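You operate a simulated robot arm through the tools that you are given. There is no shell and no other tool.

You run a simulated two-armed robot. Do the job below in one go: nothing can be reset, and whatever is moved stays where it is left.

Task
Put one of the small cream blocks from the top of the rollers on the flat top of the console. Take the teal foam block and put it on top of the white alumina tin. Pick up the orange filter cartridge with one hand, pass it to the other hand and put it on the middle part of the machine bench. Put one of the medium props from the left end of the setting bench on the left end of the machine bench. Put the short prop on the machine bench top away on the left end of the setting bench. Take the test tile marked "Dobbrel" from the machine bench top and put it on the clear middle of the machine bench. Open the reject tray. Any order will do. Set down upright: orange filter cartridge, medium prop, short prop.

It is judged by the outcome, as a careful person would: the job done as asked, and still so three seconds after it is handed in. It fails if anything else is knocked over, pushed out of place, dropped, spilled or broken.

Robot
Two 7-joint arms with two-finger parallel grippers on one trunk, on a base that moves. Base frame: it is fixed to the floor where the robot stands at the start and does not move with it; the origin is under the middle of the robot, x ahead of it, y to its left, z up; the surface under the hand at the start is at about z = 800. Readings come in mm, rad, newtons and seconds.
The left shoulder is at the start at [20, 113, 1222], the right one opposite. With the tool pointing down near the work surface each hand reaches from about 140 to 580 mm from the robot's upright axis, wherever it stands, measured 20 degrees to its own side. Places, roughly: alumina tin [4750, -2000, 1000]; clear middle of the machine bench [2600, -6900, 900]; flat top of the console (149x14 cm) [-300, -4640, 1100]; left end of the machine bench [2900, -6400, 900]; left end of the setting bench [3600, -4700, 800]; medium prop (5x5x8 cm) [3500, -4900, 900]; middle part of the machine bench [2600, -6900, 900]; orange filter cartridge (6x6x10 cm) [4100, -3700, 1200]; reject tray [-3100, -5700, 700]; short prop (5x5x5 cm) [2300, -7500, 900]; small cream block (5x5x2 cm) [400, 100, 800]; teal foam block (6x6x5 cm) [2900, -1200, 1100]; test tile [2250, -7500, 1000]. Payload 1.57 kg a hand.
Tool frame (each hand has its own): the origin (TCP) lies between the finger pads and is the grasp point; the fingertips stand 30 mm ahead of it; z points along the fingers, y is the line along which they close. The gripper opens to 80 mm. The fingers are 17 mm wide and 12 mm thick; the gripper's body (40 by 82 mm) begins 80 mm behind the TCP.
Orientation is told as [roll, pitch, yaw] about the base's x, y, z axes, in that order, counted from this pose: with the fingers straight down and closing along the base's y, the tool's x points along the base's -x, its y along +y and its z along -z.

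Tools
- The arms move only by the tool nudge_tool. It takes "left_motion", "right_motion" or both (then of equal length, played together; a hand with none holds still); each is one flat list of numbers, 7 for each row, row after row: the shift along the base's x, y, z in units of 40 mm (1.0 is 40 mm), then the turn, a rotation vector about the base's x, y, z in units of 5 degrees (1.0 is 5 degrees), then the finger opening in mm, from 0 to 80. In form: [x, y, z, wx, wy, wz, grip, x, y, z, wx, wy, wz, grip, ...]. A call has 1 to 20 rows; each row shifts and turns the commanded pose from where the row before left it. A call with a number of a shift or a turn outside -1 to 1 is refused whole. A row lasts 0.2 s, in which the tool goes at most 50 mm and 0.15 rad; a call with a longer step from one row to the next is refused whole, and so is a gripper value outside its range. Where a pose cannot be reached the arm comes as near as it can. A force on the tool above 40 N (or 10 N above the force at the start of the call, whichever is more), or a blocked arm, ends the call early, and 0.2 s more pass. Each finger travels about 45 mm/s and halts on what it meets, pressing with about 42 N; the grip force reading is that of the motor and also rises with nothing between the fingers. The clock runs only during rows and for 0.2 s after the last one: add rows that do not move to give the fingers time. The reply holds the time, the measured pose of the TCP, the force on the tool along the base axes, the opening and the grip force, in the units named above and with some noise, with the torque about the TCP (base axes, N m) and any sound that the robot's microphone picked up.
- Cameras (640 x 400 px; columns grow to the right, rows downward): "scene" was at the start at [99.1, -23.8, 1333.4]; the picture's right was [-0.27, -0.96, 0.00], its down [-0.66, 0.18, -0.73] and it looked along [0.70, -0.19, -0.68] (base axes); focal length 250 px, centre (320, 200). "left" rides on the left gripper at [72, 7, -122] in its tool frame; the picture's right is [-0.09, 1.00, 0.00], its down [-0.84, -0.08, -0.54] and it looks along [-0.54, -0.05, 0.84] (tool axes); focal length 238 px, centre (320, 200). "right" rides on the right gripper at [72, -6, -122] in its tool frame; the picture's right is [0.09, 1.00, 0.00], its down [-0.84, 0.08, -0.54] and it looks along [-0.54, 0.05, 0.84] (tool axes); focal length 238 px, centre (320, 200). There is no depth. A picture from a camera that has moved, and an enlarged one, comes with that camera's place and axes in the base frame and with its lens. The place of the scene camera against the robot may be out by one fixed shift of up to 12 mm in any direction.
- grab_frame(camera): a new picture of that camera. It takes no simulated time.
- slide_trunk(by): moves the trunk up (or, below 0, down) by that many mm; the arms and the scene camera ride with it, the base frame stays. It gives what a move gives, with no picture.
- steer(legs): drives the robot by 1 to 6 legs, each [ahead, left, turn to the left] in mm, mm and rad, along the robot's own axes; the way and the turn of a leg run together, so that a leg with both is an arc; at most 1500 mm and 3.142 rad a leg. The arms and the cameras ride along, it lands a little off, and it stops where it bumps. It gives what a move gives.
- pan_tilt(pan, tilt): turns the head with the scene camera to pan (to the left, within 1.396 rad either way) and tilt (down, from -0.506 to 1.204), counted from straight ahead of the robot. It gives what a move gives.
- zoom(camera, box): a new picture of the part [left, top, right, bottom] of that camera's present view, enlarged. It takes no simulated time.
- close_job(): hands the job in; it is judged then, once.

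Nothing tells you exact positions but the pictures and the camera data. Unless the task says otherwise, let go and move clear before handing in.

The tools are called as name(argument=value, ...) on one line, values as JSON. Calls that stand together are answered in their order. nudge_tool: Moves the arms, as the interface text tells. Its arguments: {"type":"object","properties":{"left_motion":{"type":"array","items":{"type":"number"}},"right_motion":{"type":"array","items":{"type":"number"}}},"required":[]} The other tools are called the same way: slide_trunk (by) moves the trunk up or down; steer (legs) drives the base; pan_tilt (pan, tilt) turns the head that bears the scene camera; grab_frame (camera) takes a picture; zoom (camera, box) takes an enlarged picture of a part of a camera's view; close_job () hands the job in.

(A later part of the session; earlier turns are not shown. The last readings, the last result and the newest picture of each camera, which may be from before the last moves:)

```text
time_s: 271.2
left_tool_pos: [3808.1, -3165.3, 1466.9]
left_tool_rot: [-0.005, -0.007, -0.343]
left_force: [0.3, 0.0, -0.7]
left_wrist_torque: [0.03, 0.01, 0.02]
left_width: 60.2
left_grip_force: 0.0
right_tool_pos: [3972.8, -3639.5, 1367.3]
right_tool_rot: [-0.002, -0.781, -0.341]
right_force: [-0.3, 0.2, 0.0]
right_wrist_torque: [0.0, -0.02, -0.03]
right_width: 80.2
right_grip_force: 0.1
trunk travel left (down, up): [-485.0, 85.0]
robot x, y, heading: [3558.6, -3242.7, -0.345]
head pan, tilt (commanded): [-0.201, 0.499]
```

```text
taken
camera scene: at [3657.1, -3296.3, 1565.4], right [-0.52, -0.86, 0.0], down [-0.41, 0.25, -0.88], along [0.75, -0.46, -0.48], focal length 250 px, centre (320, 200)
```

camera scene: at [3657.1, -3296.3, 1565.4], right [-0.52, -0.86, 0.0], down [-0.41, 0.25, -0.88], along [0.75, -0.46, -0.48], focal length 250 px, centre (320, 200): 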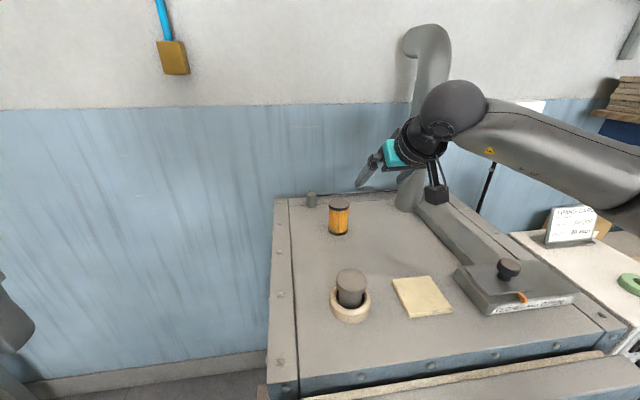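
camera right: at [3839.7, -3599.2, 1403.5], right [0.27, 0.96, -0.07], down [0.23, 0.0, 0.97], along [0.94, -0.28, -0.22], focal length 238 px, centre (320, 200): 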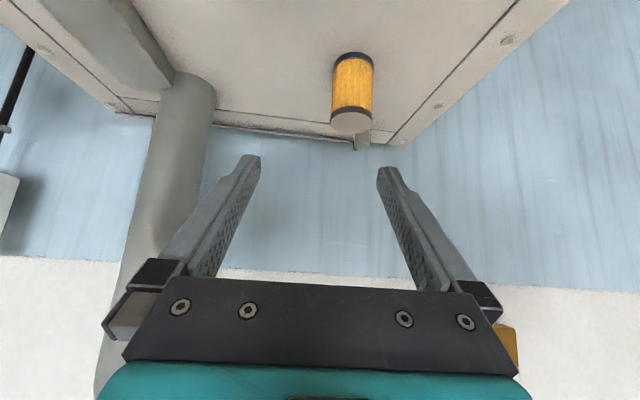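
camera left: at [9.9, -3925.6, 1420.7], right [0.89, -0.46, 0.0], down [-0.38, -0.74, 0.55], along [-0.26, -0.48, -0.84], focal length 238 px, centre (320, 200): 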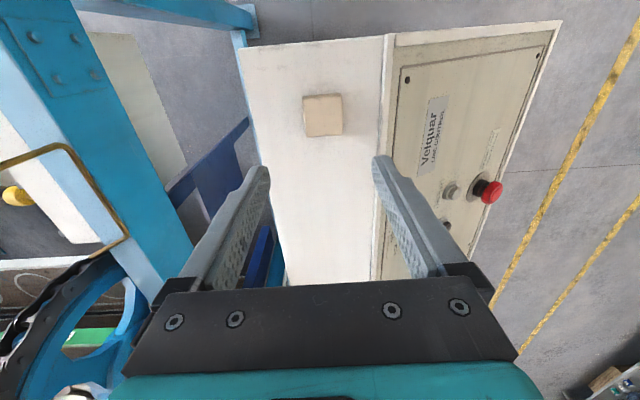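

I shift left in line with the cartridge and come down along the tool axis halfway, then check.

nudge_tool(right_motion=[0.36, 1.0, 0, 0, 0, 0, 80, 0.65, -0.23, -0.73, 0, 0, 0, 80, 0.65, -0.23, -0.73, 0, 0, 0, 80, 0.65, -0.23, -0.73, 0, 0, 0, 80, 0, 0, 0, 0, 0, 0, 80, 0, 0, 0, 0, 0, 0, 80])

grab_frame(camera="right")

zoom(camera="scene", box=[270, 130, 450, 270])

```text
time_s: 272.6
left_tool_pos: [3809.8, -3164.7, 1467.8]
left_tool_rot: [-0.004, -0.008, -0.341]
left_force: [0.3, 0.5, 0.3]
left_wrist_torque: [0.0, 0.02, 0.0]
left_width: 60.1
left_grip_force: 0.1
right_tool_pos: [4062.7, -3627.4, 1281.0]
right_tool_rot: [-0.001, -0.783, -0.341]
right_force: [0.3, 0.8, 0.6]
right_wrist_torque: [0.04, 0.0, 0.01]
right_width: 80.2
right_grip_force: 0.0
trunk travel left (down, up): [-485.0, 85.0]
robot x, y, heading: [3558.8, -3243.7, -0.342]
head pan, tilt (commanded): [-0.201, 0.499]
```

```text
taken
camera right: at [3929.8, -3587.9, 1316.8], right [0.27, 0.96, -0.07], down [0.23, 0.0, 0.97], along [0.94, -0.28, -0.22], focal length 238 px, centre (320, 200)
```

right: 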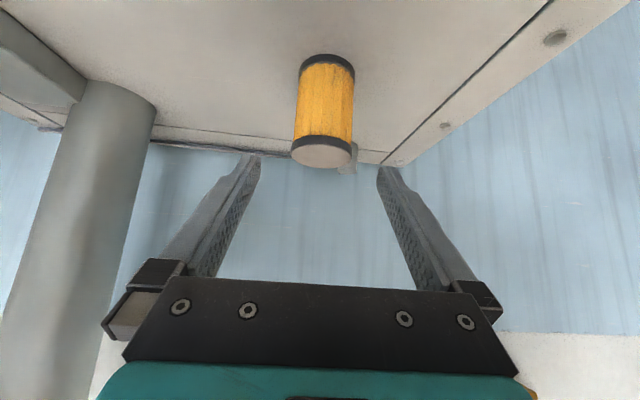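

```text
2.86 times, centred on (360, 200) of scene
camera zoom: at [3656.7, -3296.0, 1565.5], right [-0.52, -0.86, 0.0], down [-0.41, 0.25, -0.88], along [0.75, -0.46, -0.48], focal length 713 px, centre (206, 200)
```

zoom: 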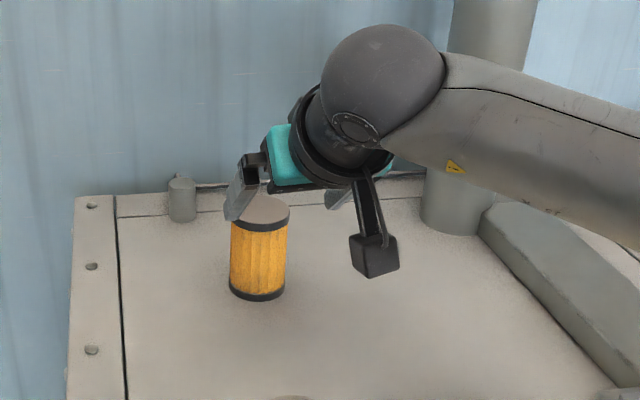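

Perfectly lined up. I go the rest of the way and close on the cartridge's upper half.

nudge_tool(right_motion=[0.7, -0.21, -0.76, 0, 0, 0, 80, 0.7, -0.21, -0.76, 0, 0, 0, 80, 0.7, -0.21, -0.76, 0, 0, 0, 80, 0, 0, 0, 0, 0, 0, 80, 0, 0, 0, 0, 0, 0, 65, 0, 0, 0, 0, 0, 0, 50, 0, 0, 0, 0, 0, 0, 50, 0, 0, 0, 0, 0, 0, 50])

grab_frame(camera="right")

zoom(camera="scene", box=[270, 130, 450, 270])

```text
time_s: 274.4
left_tool_pos: [3808.9, -3165.2, 1466.7]
left_tool_rot: [-0.005, -0.007, -0.345]
left_force: [1.0, 0.1, -0.1]
left_wrist_torque: [-0.02, -0.02, 0.01]
left_width: 60.2
left_grip_force: 0.1
right_tool_pos: [4147.6, -3652.6, 1188.3]
right_tool_rot: [-0.001, -0.782, -0.341]
right_force: [-0.9, 0.5, 0.3]
right_wrist_torque: [0.03, -0.02, 0.01]
right_width: 53.3
right_grip_force: 33.6
trunk travel left (down, up): [-485.0, 85.0]
robot x, y, heading: [3556.6, -3240.9, -0.345]
head pan, tilt (commanded): [-0.201, 0.499]
```

```text
taken
camera right: at [4015.8, -3612.8, 1224.1], right [0.27, 0.96, -0.07], down [0.23, 0.0, 0.97], along [0.94, -0.28, -0.22], focal length 238 px, centre (320, 200)
```

right: 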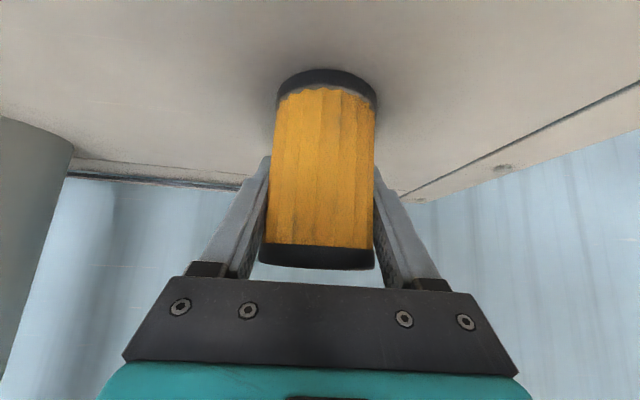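

```text
2.86 times, centred on (360, 200) of scene
camera zoom: at [3656.3, -3296.0, 1565.5], right [-0.52, -0.86, 0.0], down [-0.41, 0.25, -0.88], along [0.75, -0.46, -0.48], focal length 713 px, centre (206, 200)
```

zoom: 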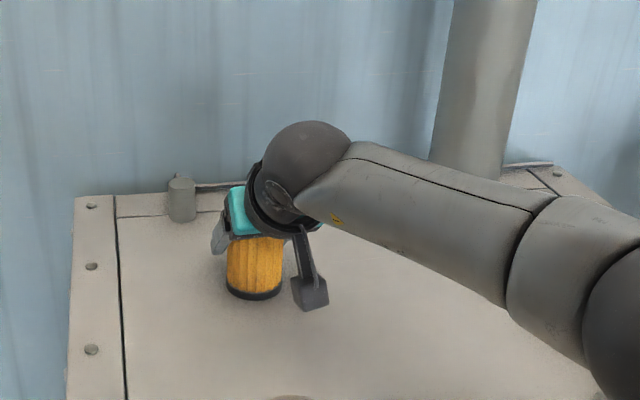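

The cartridge is between the fingers. I let the grip settle and lift it straight up.

nudge_tool(right_motion=[0, 0, 0, 0, 0, 0, 45, 0, 0, 0, 0, 0, 0, 45, 0, 0, 0.3, 0, 0, 0, 45, 0, 0, 0.8, 0, 0, 0, 45, 0, 0, 1, 0, 0, 0, 45, 0, 0, 1, 0, 0, 0, 45, 0, 0, 0, 0, 0, 0, 45])

grab_frame(camera="right")

grab_frame(camera="scene")

```text
time_s: 276.0
left_tool_pos: [3809.0, -3165.7, 1467.6]
left_tool_rot: [-0.003, -0.005, -0.343]
left_force: [0.3, -1.0, 0.0]
left_wrist_torque: [0.02, 0.02, 0.02]
left_width: 60.2
left_grip_force: 0.1
right_tool_pos: [4147.7, -3652.2, 1312.4]
right_tool_rot: [-0.004, -0.782, -0.341]
right_force: [0.8, 1.0, -1.6]
right_wrist_torque: [0.01, -0.01, 0.0]
right_width: 53.0
right_grip_force: 41.5
trunk travel left (down, up): [-485.0, 85.0]
robot x, y, heading: [3556.6, -3245.7, -0.348]
head pan, tilt (commanded): [-0.201, 0.499]
```

```text
taken
camera right: at [4014.7, -3612.4, 1347.2], right [0.27, 0.96, -0.07], down [0.23, 0.0, 0.97], along [0.93, -0.28, -0.22], focal length 238 px, centre (320, 200)
```

right: 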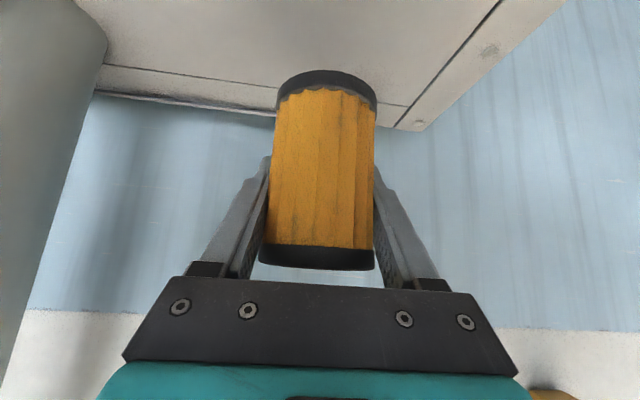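

```text
taken
camera scene: at [3656.6, -3296.3, 1565.4], right [-0.52, -0.86, 0.0], down [-0.41, 0.25, -0.88], along [0.75, -0.46, -0.48], focal length 250 px, centre (320, 200)
```

scene: 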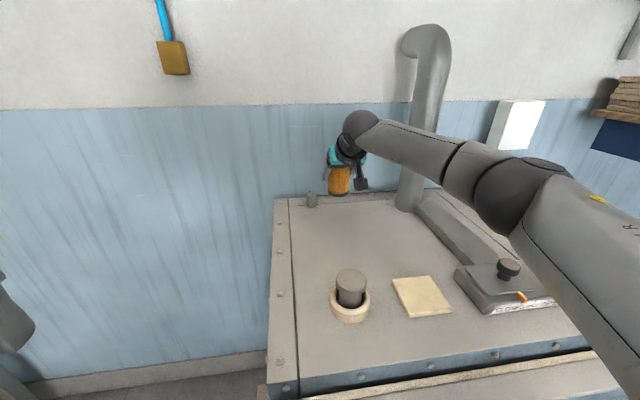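

The cartridge is held upright. I back away from the furnace into free space for the hand-over and turn the left hand so that it can point to my right.

steer(legs=[[-600, 0, 0]])

nudge_tool(left_motion=[0.4, 0.2, 0, 0, 0, 1, 60, 0.4, 0.2, 0, 0, 0, 1, 60, 0.4, 0.2, 0, 0, 0, 1, 60, 0.4, 0.2, 0, 0, 0, 1, 60, 0.4, 0.2, 0, 0, 0, 1, 60, 0.4, 0.2, 0, 0, 0, 1, 60, 0.4, 0.2, 0, 0, 0, 1, 60, 0.4, 0.2, 0, 0, 0, 1, 60, 0.3, 0.1, 0, 0, 0, 1, 60, 0, 0, 0, 0, 0, 1, 60, 0, 0, 0, 0, 0, 1, 60, 0, 0, 0, 0, 0, 1, 60, 0, 0, 0, 0, 0, 1, 60, 0, 0, 0, 0, 0, 1, 60, 0, 0, 0, 0, 0, 1, 60, 0, 0, 0, 0, 0, 1, 60, 0, 0, 0, 0, 0, 1, 60, 0, 0, 0, 0, 0, 1, 60, 0, 0, 0, 0, 0, 0, 60])

pan_tilt(pan=0.2, tilt=0.5)

grab_frame(camera="scene")

```text
time_s: 279.5
left_tool_pos: [3230.6, -2956.1, 1467.1]
left_tool_rot: [-0.006, -0.008, -0.346]
left_force: [-0.9, 0.4, 1.5]
left_wrist_torque: [-0.03, -0.02, 0.0]
left_width: 59.8
left_grip_force: 0.0
right_tool_pos: [3566.8, -3444.4, 1310.9]
right_tool_rot: [-0.001, -0.782, -0.343]
right_force: [0.2, -0.2, -0.8]
right_wrist_torque: [0.0, 0.0, -0.01]
right_width: 52.7
right_grip_force: 41.8
trunk travel left (down, up): [-485.0, 85.0]
robot x, y, heading: [2979.4, -3037.2, -0.351]
head pan, tilt (commanded): [-0.201, 0.499]
```

```text
time_s: 283.5
left_tool_pos: [3369.5, -2888.8, 1468.0]
left_tool_rot: [-0.005, -0.008, 1.227]
left_force: [-0.1, -0.5, 0.1]
left_wrist_torque: [-0.04, 0.0, 0.02]
left_width: 60.1
left_grip_force: 0.1
right_tool_pos: [3567.5, -3445.5, 1309.9]
right_tool_rot: [-0.001, -0.782, -0.345]
right_force: [0.1, -0.9, -1.7]
right_wrist_torque: [-0.01, 0.03, -0.01]
right_width: 53.0
right_grip_force: 41.9
trunk travel left (down, up): [-485.0, 85.0]
robot x, y, heading: [2981.7, -3029.7, -0.345]
head pan, tilt (commanded): [-0.201, 0.499]
```

```text
time_s: 284.4
left_tool_pos: [3370.2, -2888.9, 1467.4]
left_tool_rot: [-0.006, -0.007, 1.224]
left_force: [0.6, 0.3, -0.5]
left_wrist_torque: [-0.02, -0.01, -0.01]
left_width: 59.8
left_grip_force: 0.0
right_tool_pos: [3567.7, -3445.6, 1310.0]
right_tool_rot: [-0.001, -0.782, -0.344]
right_force: [-0.2, -0.1, -0.8]
right_wrist_torque: [-0.02, -0.02, 0.03]
right_width: 52.7
right_grip_force: 42.8
trunk travel left (down, up): [-485.0, 85.0]
robot x, y, heading: [2981.7, -3035.9, -0.346]
head pan, tilt (commanded): [0.201, 0.499]
```

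```text
taken
camera scene: at [3089.6, -3054.0, 1565.5], right [-0.15, -0.99, 0.0], down [-0.47, 0.07, -0.88], along [0.87, -0.13, -0.48], focal length 250 px, centre (320, 200)
```

scene: 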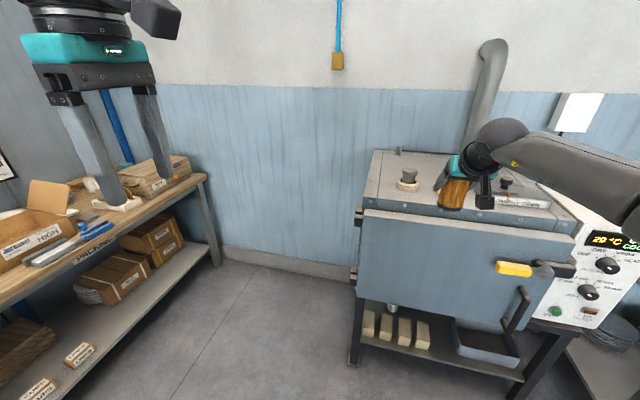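

The left hand is turned. Now I roll it so it points to my right, 25° below horizontal, while keeping away from the cartridge.

nudge_tool(left_motion=[-0.08, -0.2, -0.2, -0.941, 0.339, 0, 70, -0.08, -0.2, -0.2, -0.941, 0.339, 0, 80, -0.08, -0.2, -0.2, -0.941, 0.339, 0, 80, -0.08, -0.2, -0.2, -0.941, 0.339, 0, 80, -0.08, -0.2, -0.2, -0.941, 0.339, 0, 80, -0.08, -0.2, -0.2, -0.941, 0.339, 0, 80, -0.08, -0.2, -0.2, -0.941, 0.339, 0, 80, 0, 0, -0.2, -0.941, 0.339, 0, 80, 0, 0, -0.2, -0.941, 0.339, 0, 80, 0, 0, -0.2, -0.941, 0.339, 0, 80, 0, 0, -0.2, -0.941, 0.339, 0, 80, 0, 0, 0, -0.941, 0.339, 0, 80, 0, 0, 0, -0.941, 0.339, 0, 80, 0, 0, 0, 0, 0, 0, 80])

grab_frame(camera="scene")

grab_frame(camera="left")

```text
time_s: 287.4
left_tool_pos: [3348.0, -2946.0, 1378.9]
left_tool_rot: [-0.003, 1.129, 1.227]
left_force: [0.6, 0.6, 0.2]
left_wrist_torque: [-0.01, -0.01, 0.03]
left_width: 80.1
left_grip_force: 0.0
right_tool_pos: [3567.8, -3445.7, 1310.7]
right_tool_rot: [-0.003, -0.783, -0.344]
right_force: [-0.2, 0.1, -1.7]
right_wrist_torque: [0.02, -0.04, -0.02]
right_width: 53.0
right_grip_force: 42.4
trunk travel left (down, up): [-485.0, 85.0]
robot x, y, heading: [2980.7, -3036.2, -0.347]
head pan, tilt (commanded): [0.201, 0.499]
```

```text
taken
camera scene: at [3089.7, -3054.0, 1565.5], right [-0.15, -0.99, 0.0], down [-0.47, 0.07, -0.88], along [0.87, -0.13, -0.48], focal length 250 px, centre (320, 200)
```

scene: 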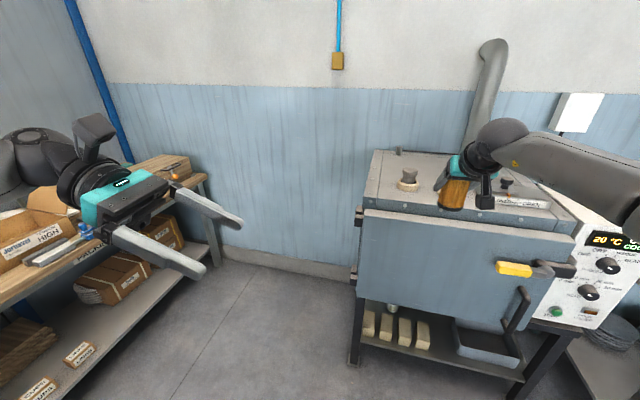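

```text
taken
camera left: at [3368.1, -2869.6, 1496.2], right [-0.93, 0.37, -0.09], down [0.36, 0.77, -0.52], along [-0.13, -0.52, -0.85], focal length 238 px, centre (320, 200)
```

left: 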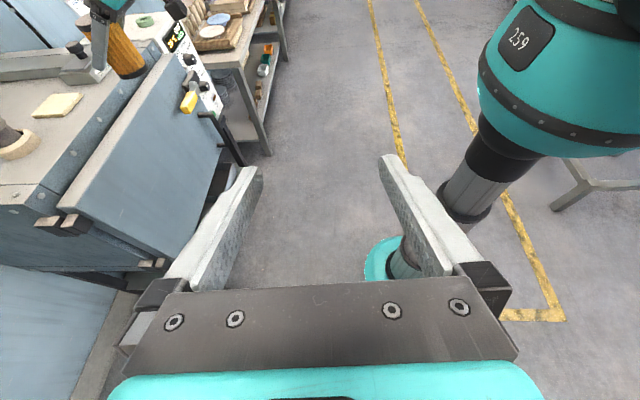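

Both hands are ready. I bring the cartridge in front of me and the left hand to its left side, still apart.

nudge_tool(left_motion=[0.73, -0.61, -0.33, 0, 0, 0, 80, 0.73, -0.61, -0.33, 0, 0, 0, 80, 0.73, -0.61, -0.33, 0, 0, 0, 80, 0.73, -0.61, -0.33, 0, 0, 0, 80, 0.73, -0.61, -0.33, 0, 0, 0, 80, 0.73, -0.61, -0.33, 0, 0, 0, 80, 0, 0, 0, 0, 0, 0, 80], right_motion=[-0.42, 0.8, 0, 0, 0, 0, 45, -0.42, 0.8, 0, 0, 0, 0, 45, -0.42, 0.8, 0, 0, 0, 0, 45, -0.42, 0.8, 0, 0, 0, 0, 45, -0.42, 0.8, 0, 0, 0, 0, 45, -0.42, 0.8, 0, 0, 0, 0, 45, 0, 0, 0, 0, 0, 0, 45])

grab_frame(camera="left")

grab_frame(camera="scene")

grab_frame(camera="right")

```text
time_s: 289.0
left_tool_pos: [3521.1, -3093.6, 1298.3]
left_tool_rot: [-0.006, 1.128, 1.223]
left_force: [-1.0, 0.0, -0.8]
left_wrist_torque: [-0.01, 0.01, 0.0]
left_width: 80.1
left_grip_force: 0.1
right_tool_pos: [3465.5, -3252.2, 1313.9]
right_tool_rot: [-0.001, -0.782, -0.343]
right_force: [-0.1, -0.1, -0.9]
right_wrist_torque: [-0.02, -0.04, 0.03]
right_width: 52.6
right_grip_force: 42.1
trunk travel left (down, up): [-485.0, 85.0]
robot x, y, heading: [2980.7, -3034.2, -0.349]
head pan, tilt (commanded): [0.201, 0.499]
```

```text
taken
camera left: at [3541.7, -3017.0, 1415.6], right [-0.92, 0.37, -0.09], down [0.36, 0.77, -0.52], along [-0.13, -0.51, -0.85], focal length 238 px, centre (320, 200)
```

left: 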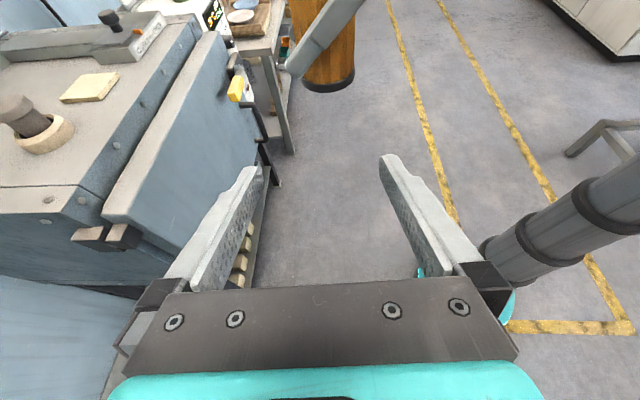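

```text
taken
camera scene: at [3089.1, -3053.5, 1565.5], right [-0.15, -0.99, 0.0], down [-0.47, 0.07, -0.88], along [0.87, -0.13, -0.48], focal length 250 px, centre (320, 200)
```

scene: 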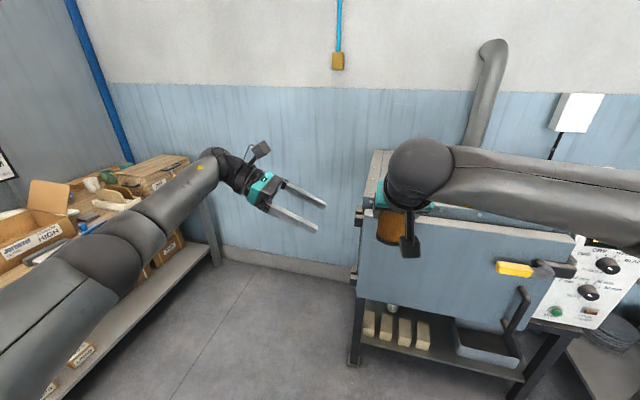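

```text
taken
camera right: at [3332.5, -3211.9, 1349.8], right [0.28, 0.96, -0.07], down [0.23, 0.0, 0.97], along [0.93, -0.28, -0.22], focal length 238 px, centre (320, 200)
```

right: 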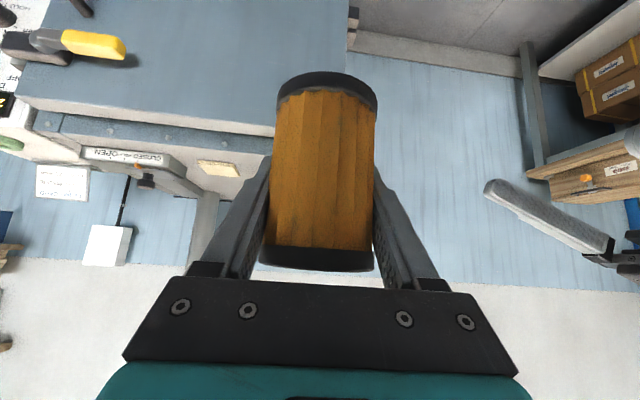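

In the present grip the right fingertips would block the left hand, so a better way is: set the cartridge back on the furnace, regrip it low from the front, and let the left hand take it from above. I return the hands to their earlier poses.

nudge_tool(left_motion=[-0.11, 0.24, 0.2, 0.941, -0.339, 0, 80, -0.11, 0.24, 0.2, 0.941, -0.339, 0, 80, -0.11, 0.24, 0.2, 0.941, -0.339, 0, 80, -0.11, 0.24, 0.2, 0.941, -0.339, 0, 80, -0.11, 0.24, 0.2, 0.941, -0.339, 0, 80, -0.11, 0.24, 0.2, 0.941, -0.339, 0, 80, -0.11, 0.24, 0.2, 0.941, -0.339, 0, 80, -0.11, 0.24, 0.2, 0.941, -0.339, 0, 80, -0.11, 0.24, 0.2, 0.941, -0.339, 0, 80, -0.11, 0.24, 0.2, 0.941, -0.339, 0, 80, -0.11, 0.24, 0.2, 0.941, -0.339, 0, 80, -0.11, 0.24, 0.2, 0.941, -0.339, 0, 80, -0.11, 0.24, 0.2, 0.941, -0.339, 0, 80, 0, 0, 0, 0, 0, 0, 80], right_motion=[0.44, -0.8, 0, 0, 0, 0, 45, 0.44, -0.8, 0, 0, 0, 0, 45, 0.44, -0.8, 0, 0, 0, 0, 45, 0.44, -0.8, 0, 0, 0, 0, 45, 0.44, -0.8, 0, 0, 0, 0, 45, 0.44, -0.8, 0, 0, 0, 0, 45, 0, 0, 0, 0, 0, 0, 45, 0, 0, 0, 0, 0, 0, 45, 0, 0, 0, 0, 0, 0, 45, 0, 0, 0, 0, 0, 0, 45, 0, 0, 0, 0, 0, 0, 45, 0, 0, 0, 0, 0, 0, 45, 0, 0, 0, 0, 0, 0, 45, 0, 0, 0, 0, 0, 0, 45])

steer(legs=[[600, 0, 0]])

pan_tilt(pan=-0.2, tilt=0.5)

grab_frame(camera="scene")

grab_frame(camera="right")

```text
time_s: 292.0
left_tool_pos: [3465.9, -2966.7, 1404.3]
left_tool_rot: [-0.006, -0.008, 1.224]
left_force: [0.7, 0.1, 0.1]
left_wrist_torque: [0.03, -0.04, 0.02]
left_width: 80.0
left_grip_force: 0.0
right_tool_pos: [3571.6, -3444.2, 1311.0]
right_tool_rot: [-0.001, -0.783, -0.344]
right_force: [0.7, -0.6, -1.5]
right_wrist_torque: [0.0, -0.02, -0.02]
right_width: 52.9
right_grip_force: 41.9
trunk travel left (down, up): [-485.0, 85.0]
robot x, y, heading: [2980.5, -3035.3, -0.346]
head pan, tilt (commanded): [0.201, 0.499]
```

```text
time_s: 295.3
left_tool_pos: [4024.8, -3170.3, 1404.8]
left_tool_rot: [-0.006, -0.007, 1.225]
left_force: [0.0, 0.3, 0.6]
left_wrist_torque: [0.01, 0.0, 0.01]
left_width: 80.0
left_grip_force: 0.0
right_tool_pos: [4132.2, -3646.8, 1310.4]
right_tool_rot: [0.0, -0.783, -0.344]
right_force: [0.2, 1.3, -0.4]
right_wrist_torque: [-0.05, -0.01, -0.01]
right_width: 52.7
right_grip_force: 42.4
trunk travel left (down, up): [-485.0, 85.0]
robot x, y, heading: [3540.3, -3237.8, -0.344]
head pan, tilt (commanded): [0.201, 0.499]
```

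```text
time_s: 296.2
left_tool_pos: [4024.8, -3170.0, 1405.2]
left_tool_rot: [-0.005, -0.007, 1.225]
left_force: [-0.8, 0.3, -0.3]
left_wrist_torque: [-0.01, -0.02, -0.02]
left_width: 80.0
left_grip_force: 0.1
right_tool_pos: [4130.6, -3646.8, 1310.0]
right_tool_rot: [-0.001, -0.781, -0.343]
right_force: [0.2, -0.3, -0.6]
right_wrist_torque: [0.0, 0.01, 0.03]
right_width: 52.2
right_grip_force: 41.6
trunk travel left (down, up): [-485.0, 85.0]
robot x, y, heading: [3535.9, -3239.6, -0.349]
head pan, tilt (commanded): [-0.201, 0.499]
```

```text
taken
camera scene: at [3636.1, -3290.0, 1565.5], right [-0.52, -0.85, 0.0], down [-0.41, 0.25, -0.88], along [0.75, -0.46, -0.48], focal length 250 px, centre (320, 200)
```

scene: 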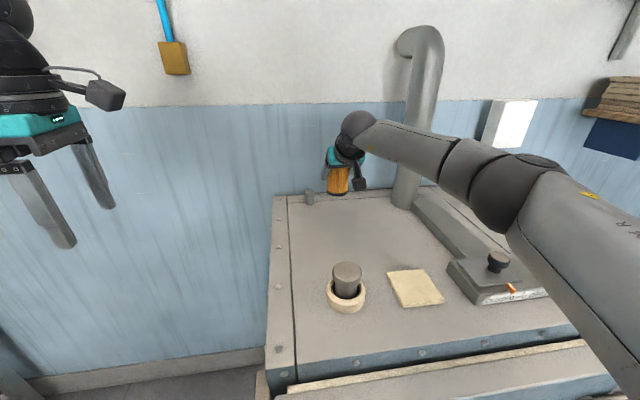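

```text
taken
camera right: at [3997.8, -3606.4, 1345.9], right [0.28, 0.96, -0.07], down [0.23, 0.0, 0.97], along [0.93, -0.28, -0.22], focal length 238 px, centre (320, 200)
```

right: 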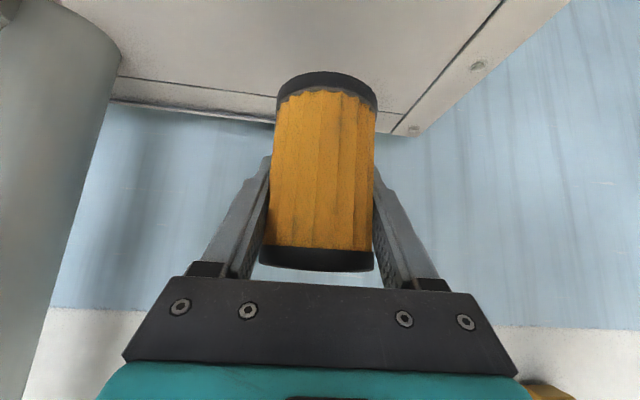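

I lower the cartridge back onto the furnace top, feeling for contact.

nudge_tool(right_motion=[0, 0, -1, 0, 0, 0, 45, 0, 0, -1, 0, 0, 0, 45, 0, 0, -0.7, 0, 0, 0, 45, 0, 0, 0, 0, 0, 0, 45])

nudge_tool(right_motion=[0, 0, -0.12, 0, 0, 0, 45, 0, 0, -0.1, 0, 0, 0, 45, 0, 0, 0, 0, 0, 0, 45])

nudge_tool(right_motion=[0, 0, -0.08, 0, 0, 0, 45, 0, 0, 0, 0, 0, 0, 45])

```text
time_s: 297.2
left_tool_pos: [4025.7, -3170.8, 1404.0]
left_tool_rot: [-0.005, -0.005, 1.224]
left_force: [0.2, 0.1, 0.9]
left_wrist_torque: [0.04, -0.03, -0.01]
left_width: 80.2
left_grip_force: 0.0
right_tool_pos: [4132.1, -3647.5, 1203.7]
right_tool_rot: [-0.002, -0.782, -0.345]
right_force: [-0.6, 0.5, -1.1]
right_wrist_torque: [-0.02, 0.0, -0.01]
right_width: 52.6
right_grip_force: 41.5
trunk travel left (down, up): [-485.0, 85.0]
robot x, y, heading: [3538.2, -3238.8, -0.344]
head pan, tilt (commanded): [-0.201, 0.499]
```

```text
time_s: 298.0
left_tool_pos: [4024.4, -3170.3, 1404.1]
left_tool_rot: [-0.007, -0.006, 1.225]
left_force: [0.8, 0.3, 0.5]
left_wrist_torque: [-0.02, -0.01, -0.01]
left_width: 80.1
left_grip_force: 0.1
right_tool_pos: [4131.7, -3645.5, 1193.4]
right_tool_rot: [-0.001, -0.784, -0.344]
right_force: [-0.5, -0.3, -1.5]
right_wrist_torque: [-0.02, 0.0, 0.01]
right_width: 52.6
right_grip_force: 41.5
trunk travel left (down, up): [-485.0, 85.0]
robot x, y, heading: [3540.0, -3238.4, -0.346]
head pan, tilt (commanded): [-0.201, 0.499]
```

```text
time_s: 298.6
left_tool_pos: [4025.7, -3170.1, 1405.2]
left_tool_rot: [-0.004, -0.008, 1.224]
left_force: [0.0, 0.1, -0.6]
left_wrist_torque: [-0.01, 0.0, 0.0]
left_width: 80.0
left_grip_force: 0.2
right_tool_pos: [4129.7, -3646.1, 1190.6]
right_tool_rot: [-0.001, -0.782, -0.342]
right_force: [1.4, 0.0, -1.4]
right_wrist_torque: [-0.01, -0.02, -0.02]
right_width: 52.8
right_grip_force: 41.9
trunk travel left (down, up): [-485.0, 85.0]
robot x, y, heading: [3541.0, -3236.5, -0.348]
head pan, tilt (commanded): [-0.201, 0.499]
```

nudge_tool(right_motion=[0, 0, -0.06, 0, 0, 0, 45, 0, 0, 0, 0, 0, 0, 45])

nudge_tool(right_motion=[0, 0, -0.05, 0, 0, 0, 45, 0, 0, 0, 0, 0, 0, 45])

```text
time_s: 299.2
left_tool_pos: [4025.4, -3171.7, 1406.3]
left_tool_rot: [-0.005, -0.007, 1.225]
left_force: [-0.2, -0.1, 0.3]
left_wrist_torque: [0.01, -0.01, 0.01]
left_width: 79.6
left_grip_force: 0.1
right_tool_pos: [4130.5, -3645.5, 1187.8]
right_tool_rot: [-0.002, -0.783, -0.343]
right_force: [-0.4, -0.1, -0.7]
right_wrist_torque: [0.02, -0.05, 0.01]
right_width: 52.8
right_grip_force: 41.9
trunk travel left (down, up): [-485.0, 85.0]
robot x, y, heading: [3536.1, -3235.6, -0.353]
head pan, tilt (commanded): [-0.201, 0.499]
```

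```text
time_s: 299.8
left_tool_pos: [4024.1, -3170.7, 1404.4]
left_tool_rot: [-0.005, -0.007, 1.225]
left_force: [0.4, -0.4, 0.3]
left_wrist_torque: [0.02, 0.0, 0.03]
left_width: 80.1
left_grip_force: 0.1
right_tool_pos: [4130.7, -3646.9, 1187.3]
right_tool_rot: [-0.003, -0.783, -0.345]
right_force: [0.9, -0.2, 3.0]
right_wrist_torque: [-0.03, -0.11, 0.0]
right_width: 52.5
right_grip_force: 42.2
trunk travel left (down, up): [-485.0, 85.0]
robot x, y, heading: [3536.6, -3239.4, -0.351]
head pan, tilt (commanded): [-0.201, 0.499]
```

It stands on the furnace again. I open, rise clear and change the pitch to 30° for a low grip.

nudge_tool(right_motion=[0, 0, 0, 0, 0, 0, 60, 0, 0, 0, 0, 0, 0, 75, 0, 0, 0, 0, 0, 0, 80, 0, 0, 0.4, 0, 0, 0, 80, 0, 0, 1, 0, 0, 0, 80, 0, 0, 1, 0, 0, 0, 80, 0, 0, 1, 0, 0, 0, 80, 0, 0, 0.6, -0.335, -0.942, 0, 80, 0, 0, 0, -0.335, -0.942, 0, 80, 0, 0, 0, -0.335, -0.942, 0, 80, 0, 0, 0, 0, 0, 0, 80])

grab_frame(camera="right")

zoom(camera="scene", box=[270, 110, 450, 250])

```text
time_s: 302.2
left_tool_pos: [4026.5, -3170.0, 1404.1]
left_tool_rot: [-0.006, -0.008, 1.224]
left_force: [0.5, -0.3, -0.4]
left_wrist_torque: [-0.02, 0.02, -0.02]
left_width: 80.2
left_grip_force: 0.1
right_tool_pos: [4131.4, -3644.4, 1344.7]
right_tool_rot: [-0.003, -1.047, -0.345]
right_force: [-0.1, 0.3, -0.7]
right_wrist_torque: [0.0, 0.02, 0.02]
right_width: 79.8
right_grip_force: 0.1
trunk travel left (down, up): [-485.0, 85.0]
robot x, y, heading: [3539.2, -3239.7, -0.344]
head pan, tilt (commanded): [-0.201, 0.499]
```

```text
taken
camera right: at [3994.4, -3603.4, 1343.9], right [0.29, 0.95, -0.08], down [-0.02, 0.09, 1.0], along [0.96, -0.29, 0.04], focal length 238 px, centre (320, 200)
```

right: 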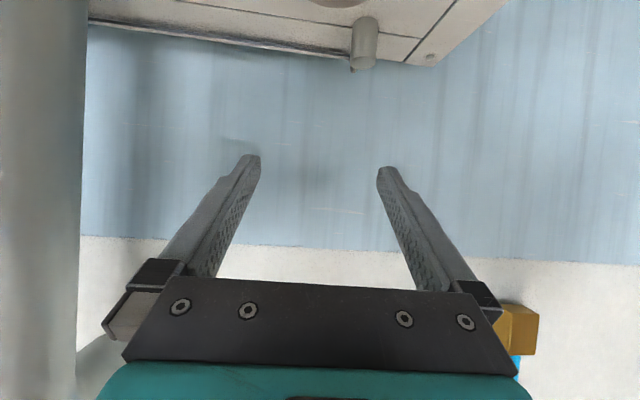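

```text
2.86 times, centred on (360, 180) of scene
camera zoom: at [3636.1, -3289.9, 1565.5], right [-0.52, -0.85, 0.0], down [-0.41, 0.25, -0.88], along [0.75, -0.46, -0.48], focal length 713 px, centre (206, 257)
```

zoom: 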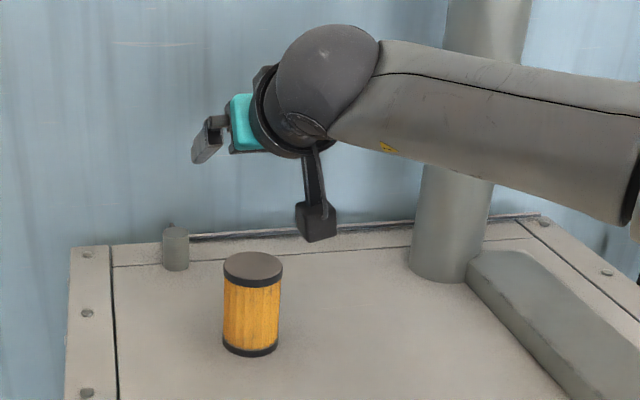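

The cartridge stands upright. I move the hand to its axis and lower it so the fingers straddle its lower half.

nudge_tool(right_motion=[-0.33, 0.07, 0, 0, 0, 0, 80, 0, 0, -1, 0, 0, 0, 80, 0, 0, -1, 0, 0, 0, 80, 0, 0, 0, 0, 0, 0, 80])

grab_frame(camera="right")

zoom(camera="scene", box=[270, 110, 450, 250])

```text
time_s: 303.2
left_tool_pos: [4026.0, -3169.9, 1404.7]
left_tool_rot: [-0.005, -0.008, 1.226]
left_force: [0.2, -0.5, -0.1]
left_wrist_torque: [-0.01, 0.01, 0.0]
left_width: 79.9
left_grip_force: 0.0
right_tool_pos: [4115.8, -3641.9, 1264.7]
right_tool_rot: [0.0, -1.045, -0.345]
right_force: [-0.3, -0.4, -0.2]
right_wrist_torque: [-0.03, -0.02, 0.03]
right_width: 80.1
right_grip_force: 0.1
trunk travel left (down, up): [-485.0, 85.0]
robot x, y, heading: [3537.1, -3239.5, -0.352]
head pan, tilt (commanded): [-0.201, 0.499]
```

```text
taken
camera right: at [3979.2, -3599.4, 1264.7], right [0.29, 0.95, -0.08], down [-0.02, 0.09, 1.0], along [0.96, -0.29, 0.04], focal length 238 px, centre (320, 200)
```

right: 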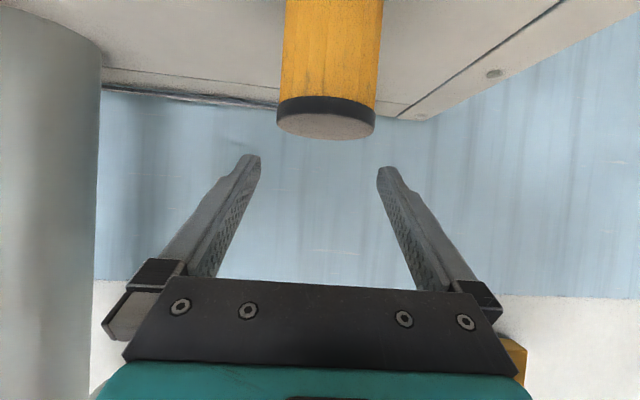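

```text
2.86 times, centred on (360, 180) of scene
camera zoom: at [3636.1, -3289.8, 1565.5], right [-0.52, -0.85, 0.0], down [-0.41, 0.25, -0.88], along [0.75, -0.46, -0.48], focal length 713 px, centre (206, 257)
```

zoom: 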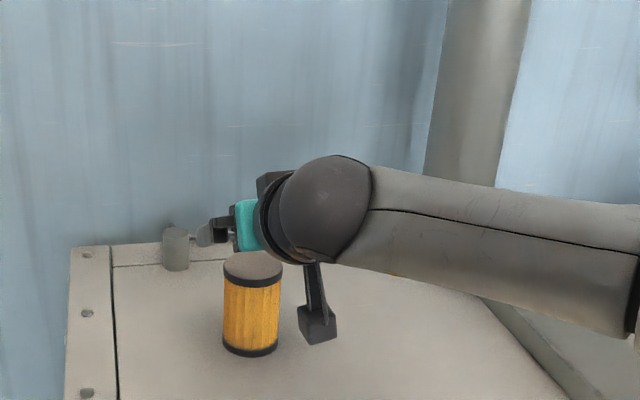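

Slight lateral correction, then down to grip height and close.

nudge_tool(right_motion=[0.03, 0.08, -1, 0, 0, 0, 80, 0, 0, -1, 0, 0, 0, 80, 0, 0, -0.4, 0, 0, 0, 80, 0, 0, 0, 0, 0, 0, 80, 0, 0, 0, 0, 0, 0, 80])

grab_frame(camera="right")

zoom(camera="scene", box=[270, 110, 450, 250])

```text
time_s: 304.4
left_tool_pos: [4025.2, -3170.5, 1404.6]
left_tool_rot: [-0.004, -0.006, 1.225]
left_force: [-0.3, 0.3, 0.3]
left_wrist_torque: [0.01, -0.01, 0.0]
left_width: 80.1
left_grip_force: 0.1
right_tool_pos: [4118.7, -3639.7, 1171.1]
right_tool_rot: [-0.001, -1.043, -0.345]
right_force: [0.6, 0.1, -0.5]
right_wrist_torque: [0.02, 0.05, 0.0]
right_width: 79.9
right_grip_force: 0.0
trunk travel left (down, up): [-485.0, 85.0]
robot x, y, heading: [3540.4, -3235.5, -0.346]
head pan, tilt (commanded): [-0.201, 0.499]
```

```text
taken
camera right: at [3981.9, -3597.8, 1170.1], right [0.29, 0.95, -0.08], down [-0.02, 0.09, 1.0], along [0.96, -0.29, 0.04], focal length 238 px, centre (320, 200)
```

right: 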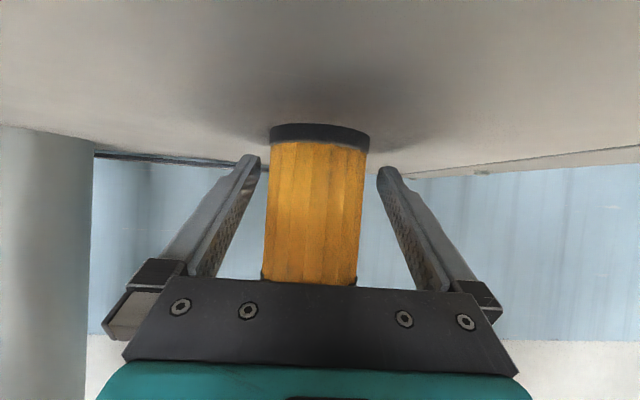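

```text
2.86 times, centred on (360, 180) of scene
camera zoom: at [3636.0, -3290.0, 1565.5], right [-0.52, -0.85, 0.0], down [-0.41, 0.25, -0.88], along [0.75, -0.46, -0.48], focal length 713 px, centre (206, 257)
```

zoom: 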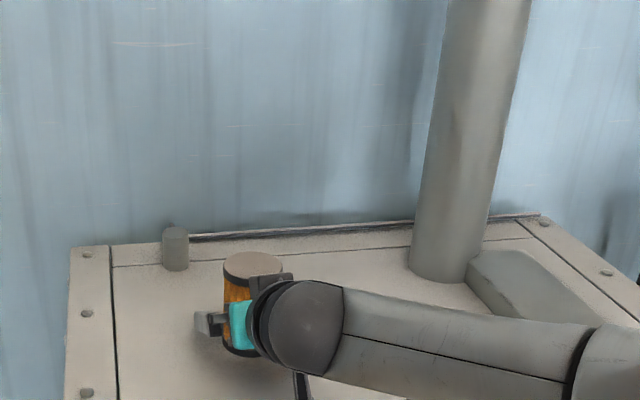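

Well centred, TCP about 35 mm above the base. I close and lift.

nudge_tool(right_motion=[0, 0, 0, 0, 0, 0, 65, 0, 0, 0, 0, 0, 0, 50, 0, 0, 0, 0, 0, 0, 45, 0, 0, 0, 0, 0, 0, 45, 0, 0, 0, 0, 0, 0, 45, 0, 0, 0, 0, 0, 0, 45])

nudge_tool(right_motion=[0, 0, 0.4, 0, 0, 0, 45, 0, 0, 1, 0, 0, 0, 45, 0, 0, 1, 0, 0, 0, 45, 0, 0, 1, 0, 0, 0, 45, 0, 0, 0, 0, 0, 0, 45])

grab_frame(camera="right")

grab_frame(camera="scene")

```text
time_s: 305.8
left_tool_pos: [4025.9, -3170.1, 1404.8]
left_tool_rot: [-0.004, -0.008, 1.224]
left_force: [-0.4, 0.2, -0.1]
left_wrist_torque: [0.0, -0.01, -0.01]
left_width: 80.0
left_grip_force: 0.2
right_tool_pos: [4119.4, -3639.3, 1171.5]
right_tool_rot: [-0.002, -1.044, -0.346]
right_force: [-0.7, 0.8, -0.6]
right_wrist_torque: [0.0, 0.03, 0.01]
right_width: 52.8
right_grip_force: 42.2
trunk travel left (down, up): [-485.0, 85.0]
robot x, y, heading: [3535.8, -3235.3, -0.349]
head pan, tilt (commanded): [-0.201, 0.499]
```

```text
time_s: 307.0
left_tool_pos: [4025.1, -3169.3, 1404.6]
left_tool_rot: [-0.004, -0.008, 1.225]
left_force: [0.7, -0.2, 0.6]
left_wrist_torque: [-0.01, 0.02, 0.02]
left_width: 80.2
left_grip_force: 0.1
right_tool_pos: [4118.1, -3639.0, 1306.4]
right_tool_rot: [-0.003, -1.044, -0.343]
right_force: [-0.2, 0.3, -1.2]
right_wrist_torque: [-0.02, -0.02, -0.01]
right_width: 52.8
right_grip_force: 41.4
trunk travel left (down, up): [-485.0, 85.0]
robot x, y, heading: [3539.1, -3236.1, -0.344]
head pan, tilt (commanded): [-0.201, 0.499]
```

```text
taken
camera right: at [3981.6, -3597.4, 1305.5], right [0.29, 0.95, -0.08], down [-0.02, 0.09, 1.0], along [0.96, -0.29, 0.04], focal length 238 px, centre (320, 200)
```

right: 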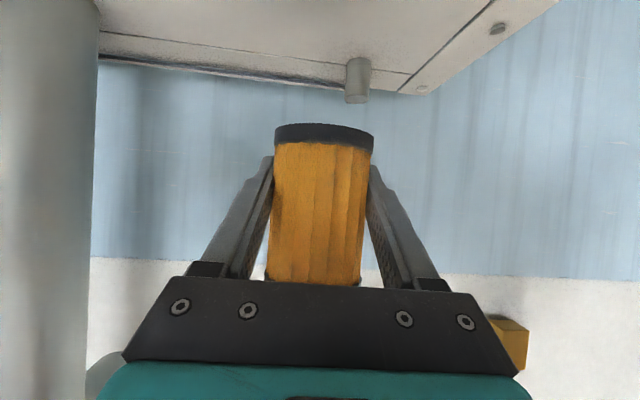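

```text
taken
camera scene: at [3636.3, -3290.3, 1565.4], right [-0.52, -0.85, 0.0], down [-0.41, 0.25, -0.88], along [0.75, -0.46, -0.48], focal length 250 px, centre (320, 200)
```

scene: 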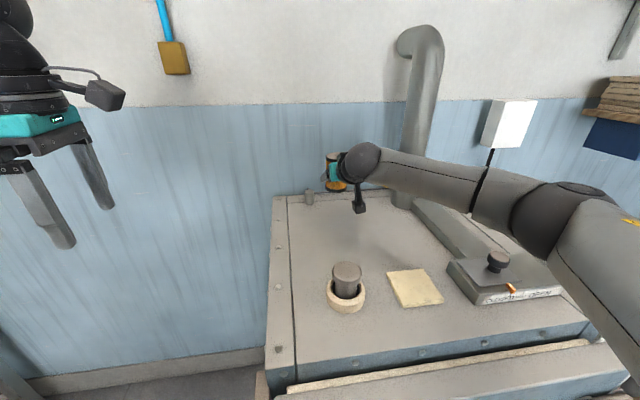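

The cartridge is held low. I back away from the furnace and bring it in front of me for the left hand to take from above.

steer(legs=[[-600, 0, 0]])

nudge_tool(right_motion=[-0.48, 0.89, -0.23, 0, 0, 0, 45, -0.48, 0.89, -0.23, 0, 0, 0, 45, -0.48, 0.89, -0.23, 0, 0, 0, 45, -0.48, 0.89, -0.23, 0, 0, 0, 45, -0.48, 0.89, -0.23, 0, 0, 0, 45, -0.48, 0.89, -0.23, 0, 0, 0, 45, 0, 0, 0, 0, 0, 0, 45, 0, 0, 0, 0, 0, 0, 45])

pan_tilt(pan=0.1, tilt=0.6)

grab_frame(camera="scene")

grab_frame(camera="left")

```text
time_s: 310.3
left_tool_pos: [3477.5, -2973.3, 1405.3]
left_tool_rot: [-0.005, -0.008, 1.219]
left_force: [-0.3, 0.4, -1.3]
left_wrist_torque: [-0.02, -0.02, -0.02]
left_width: 80.0
left_grip_force: 0.2
right_tool_pos: [3569.6, -3443.8, 1305.8]
right_tool_rot: [-0.001, -1.045, -0.348]
right_force: [0.2, -0.1, -0.9]
right_wrist_torque: [0.0, -0.01, 0.01]
right_width: 52.6
right_grip_force: 41.9
trunk travel left (down, up): [-485.0, 85.0]
robot x, y, heading: [2995.3, -3037.0, -0.353]
head pan, tilt (commanded): [-0.201, 0.499]
```

```text
time_s: 312.1
left_tool_pos: [3479.0, -2971.9, 1404.5]
left_tool_rot: [-0.006, -0.007, 1.219]
left_force: [0.0, -0.5, -0.4]
left_wrist_torque: [-0.04, 0.02, -0.04]
left_width: 80.2
left_grip_force: 0.1
right_tool_pos: [3454.0, -3226.3, 1252.4]
right_tool_rot: [-0.002, -1.045, -0.35]
right_force: [-0.2, 0.1, -1.7]
right_wrist_torque: [0.01, 0.0, 0.0]
right_width: 52.9
right_grip_force: 41.7
trunk travel left (down, up): [-485.0, 85.0]
robot x, y, heading: [2988.8, -3040.2, -0.357]
head pan, tilt (commanded): [-0.201, 0.499]
```

```text
time_s: 312.9
left_tool_pos: [3478.2, -2973.6, 1404.0]
left_tool_rot: [-0.005, -0.008, 1.221]
left_force: [-0.6, -0.2, 0.2]
left_wrist_torque: [-0.02, 0.03, -0.01]
left_width: 79.9
left_grip_force: 0.0
right_tool_pos: [3453.3, -3226.2, 1252.5]
right_tool_rot: [-0.003, -1.042, -0.348]
right_force: [0.3, -0.8, -1.5]
right_wrist_torque: [-0.01, 0.01, 0.03]
right_width: 52.6
right_grip_force: 41.6
trunk travel left (down, up): [-485.0, 85.0]
robot x, y, heading: [2988.5, -3037.1, -0.35]
head pan, tilt (commanded): [0.099, 0.6]
```

```text
taken
camera scene: at [3097.0, -3065.5, 1556.4], right [-0.25, -0.97, 0.0], down [-0.55, 0.14, -0.83], along [0.8, -0.21, -0.56], focal length 250 px, centre (320, 200)
```

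scene: 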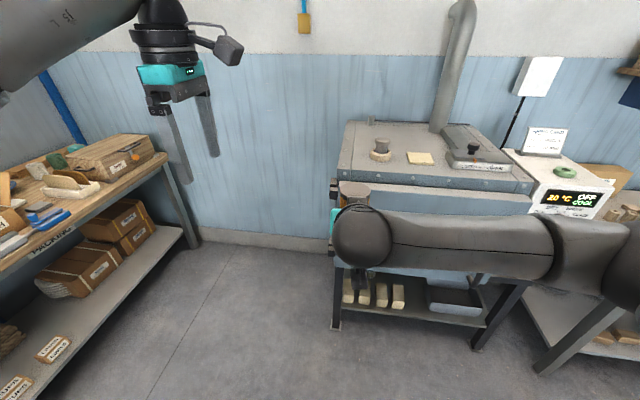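

```text
taken
camera left: at [3446.6, -3040.0, 1525.8], right [-0.9, 0.43, 0.0], down [0.36, 0.76, 0.55], along [0.24, 0.49, -0.84], focal length 238 px, centre (320, 200)
```

left: 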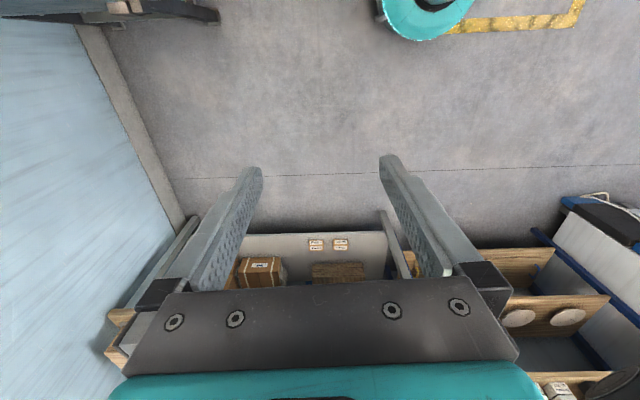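

The cartridge is upright before me. I move the left hand over it (still above) and check alignment with its camera.

nudge_tool(left_motion=[-0.09, -0.9, 0, 0, 0, 0, 80, -0.09, -0.9, 0, 0, 0, 0, 80, -0.09, -0.9, 0, 0, 0, 0, 80, -0.09, -0.9, 0, 0, 0, 0, 80, -0.09, -0.9, 0, 0, 0, 0, 80, -0.09, -0.9, 0, 0, 0, 0, 80, -0.08, -0.92, 0, 0, 0, 0, 80, 0, 0, 0, 0, 0, 0, 80, 0, 0, 0, 0, 0, 0, 80])

grab_frame(camera="left")

grab_frame(camera="scene")

grab_frame(camera="right")

```text
time_s: 314.9
left_tool_pos: [3453.9, -3226.7, 1403.6]
left_tool_rot: [-0.004, -0.009, 1.221]
left_force: [-1.0, 0.2, 0.2]
left_wrist_torque: [0.0, -0.03, 0.02]
left_width: 80.0
left_grip_force: 0.0
right_tool_pos: [3453.5, -3227.2, 1252.1]
right_tool_rot: [-0.001, -1.044, -0.35]
right_force: [0.0, -0.1, -1.2]
right_wrist_torque: [0.02, 0.02, 0.03]
right_width: 52.8
right_grip_force: 42.2
trunk travel left (down, up): [-485.0, 85.0]
robot x, y, heading: [2989.5, -3041.6, -0.353]
head pan, tilt (commanded): [0.099, 0.6]
```

```text
taken
camera left: at [3421.8, -3293.8, 1525.7], right [-0.9, 0.43, 0.0], down [0.36, 0.76, 0.55], along [0.24, 0.49, -0.84], focal length 238 px, centre (320, 200)
```

left: 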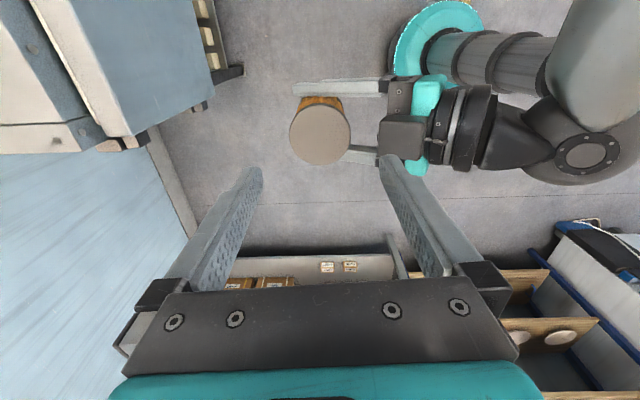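

```text
taken
camera scene: at [3096.7, -3066.2, 1556.4], right [-0.25, -0.97, 0.0], down [-0.55, 0.14, -0.83], along [0.8, -0.21, -0.56], focal length 250 px, centre (320, 200)
```

scene: 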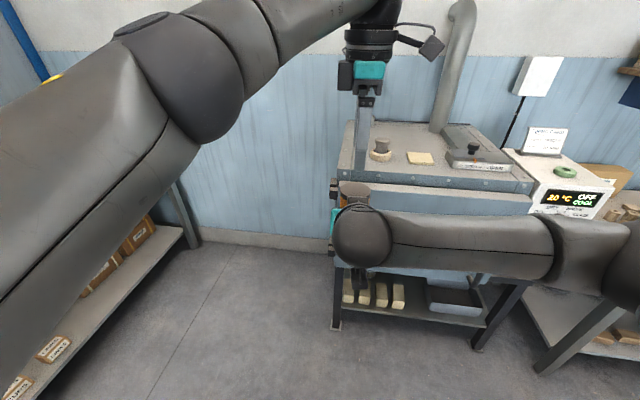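

```text
taken
camera right: at [3317.0, -3184.7, 1251.4], right [0.3, 0.95, -0.08], down [-0.02, 0.09, 1.0], along [0.95, -0.3, 0.04], focal length 238 px, centre (320, 200)
```

right: 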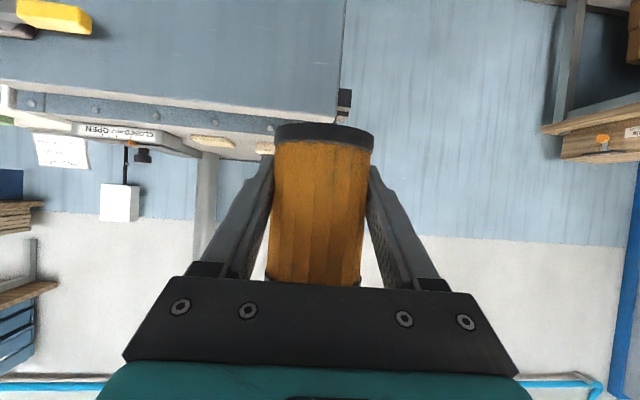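

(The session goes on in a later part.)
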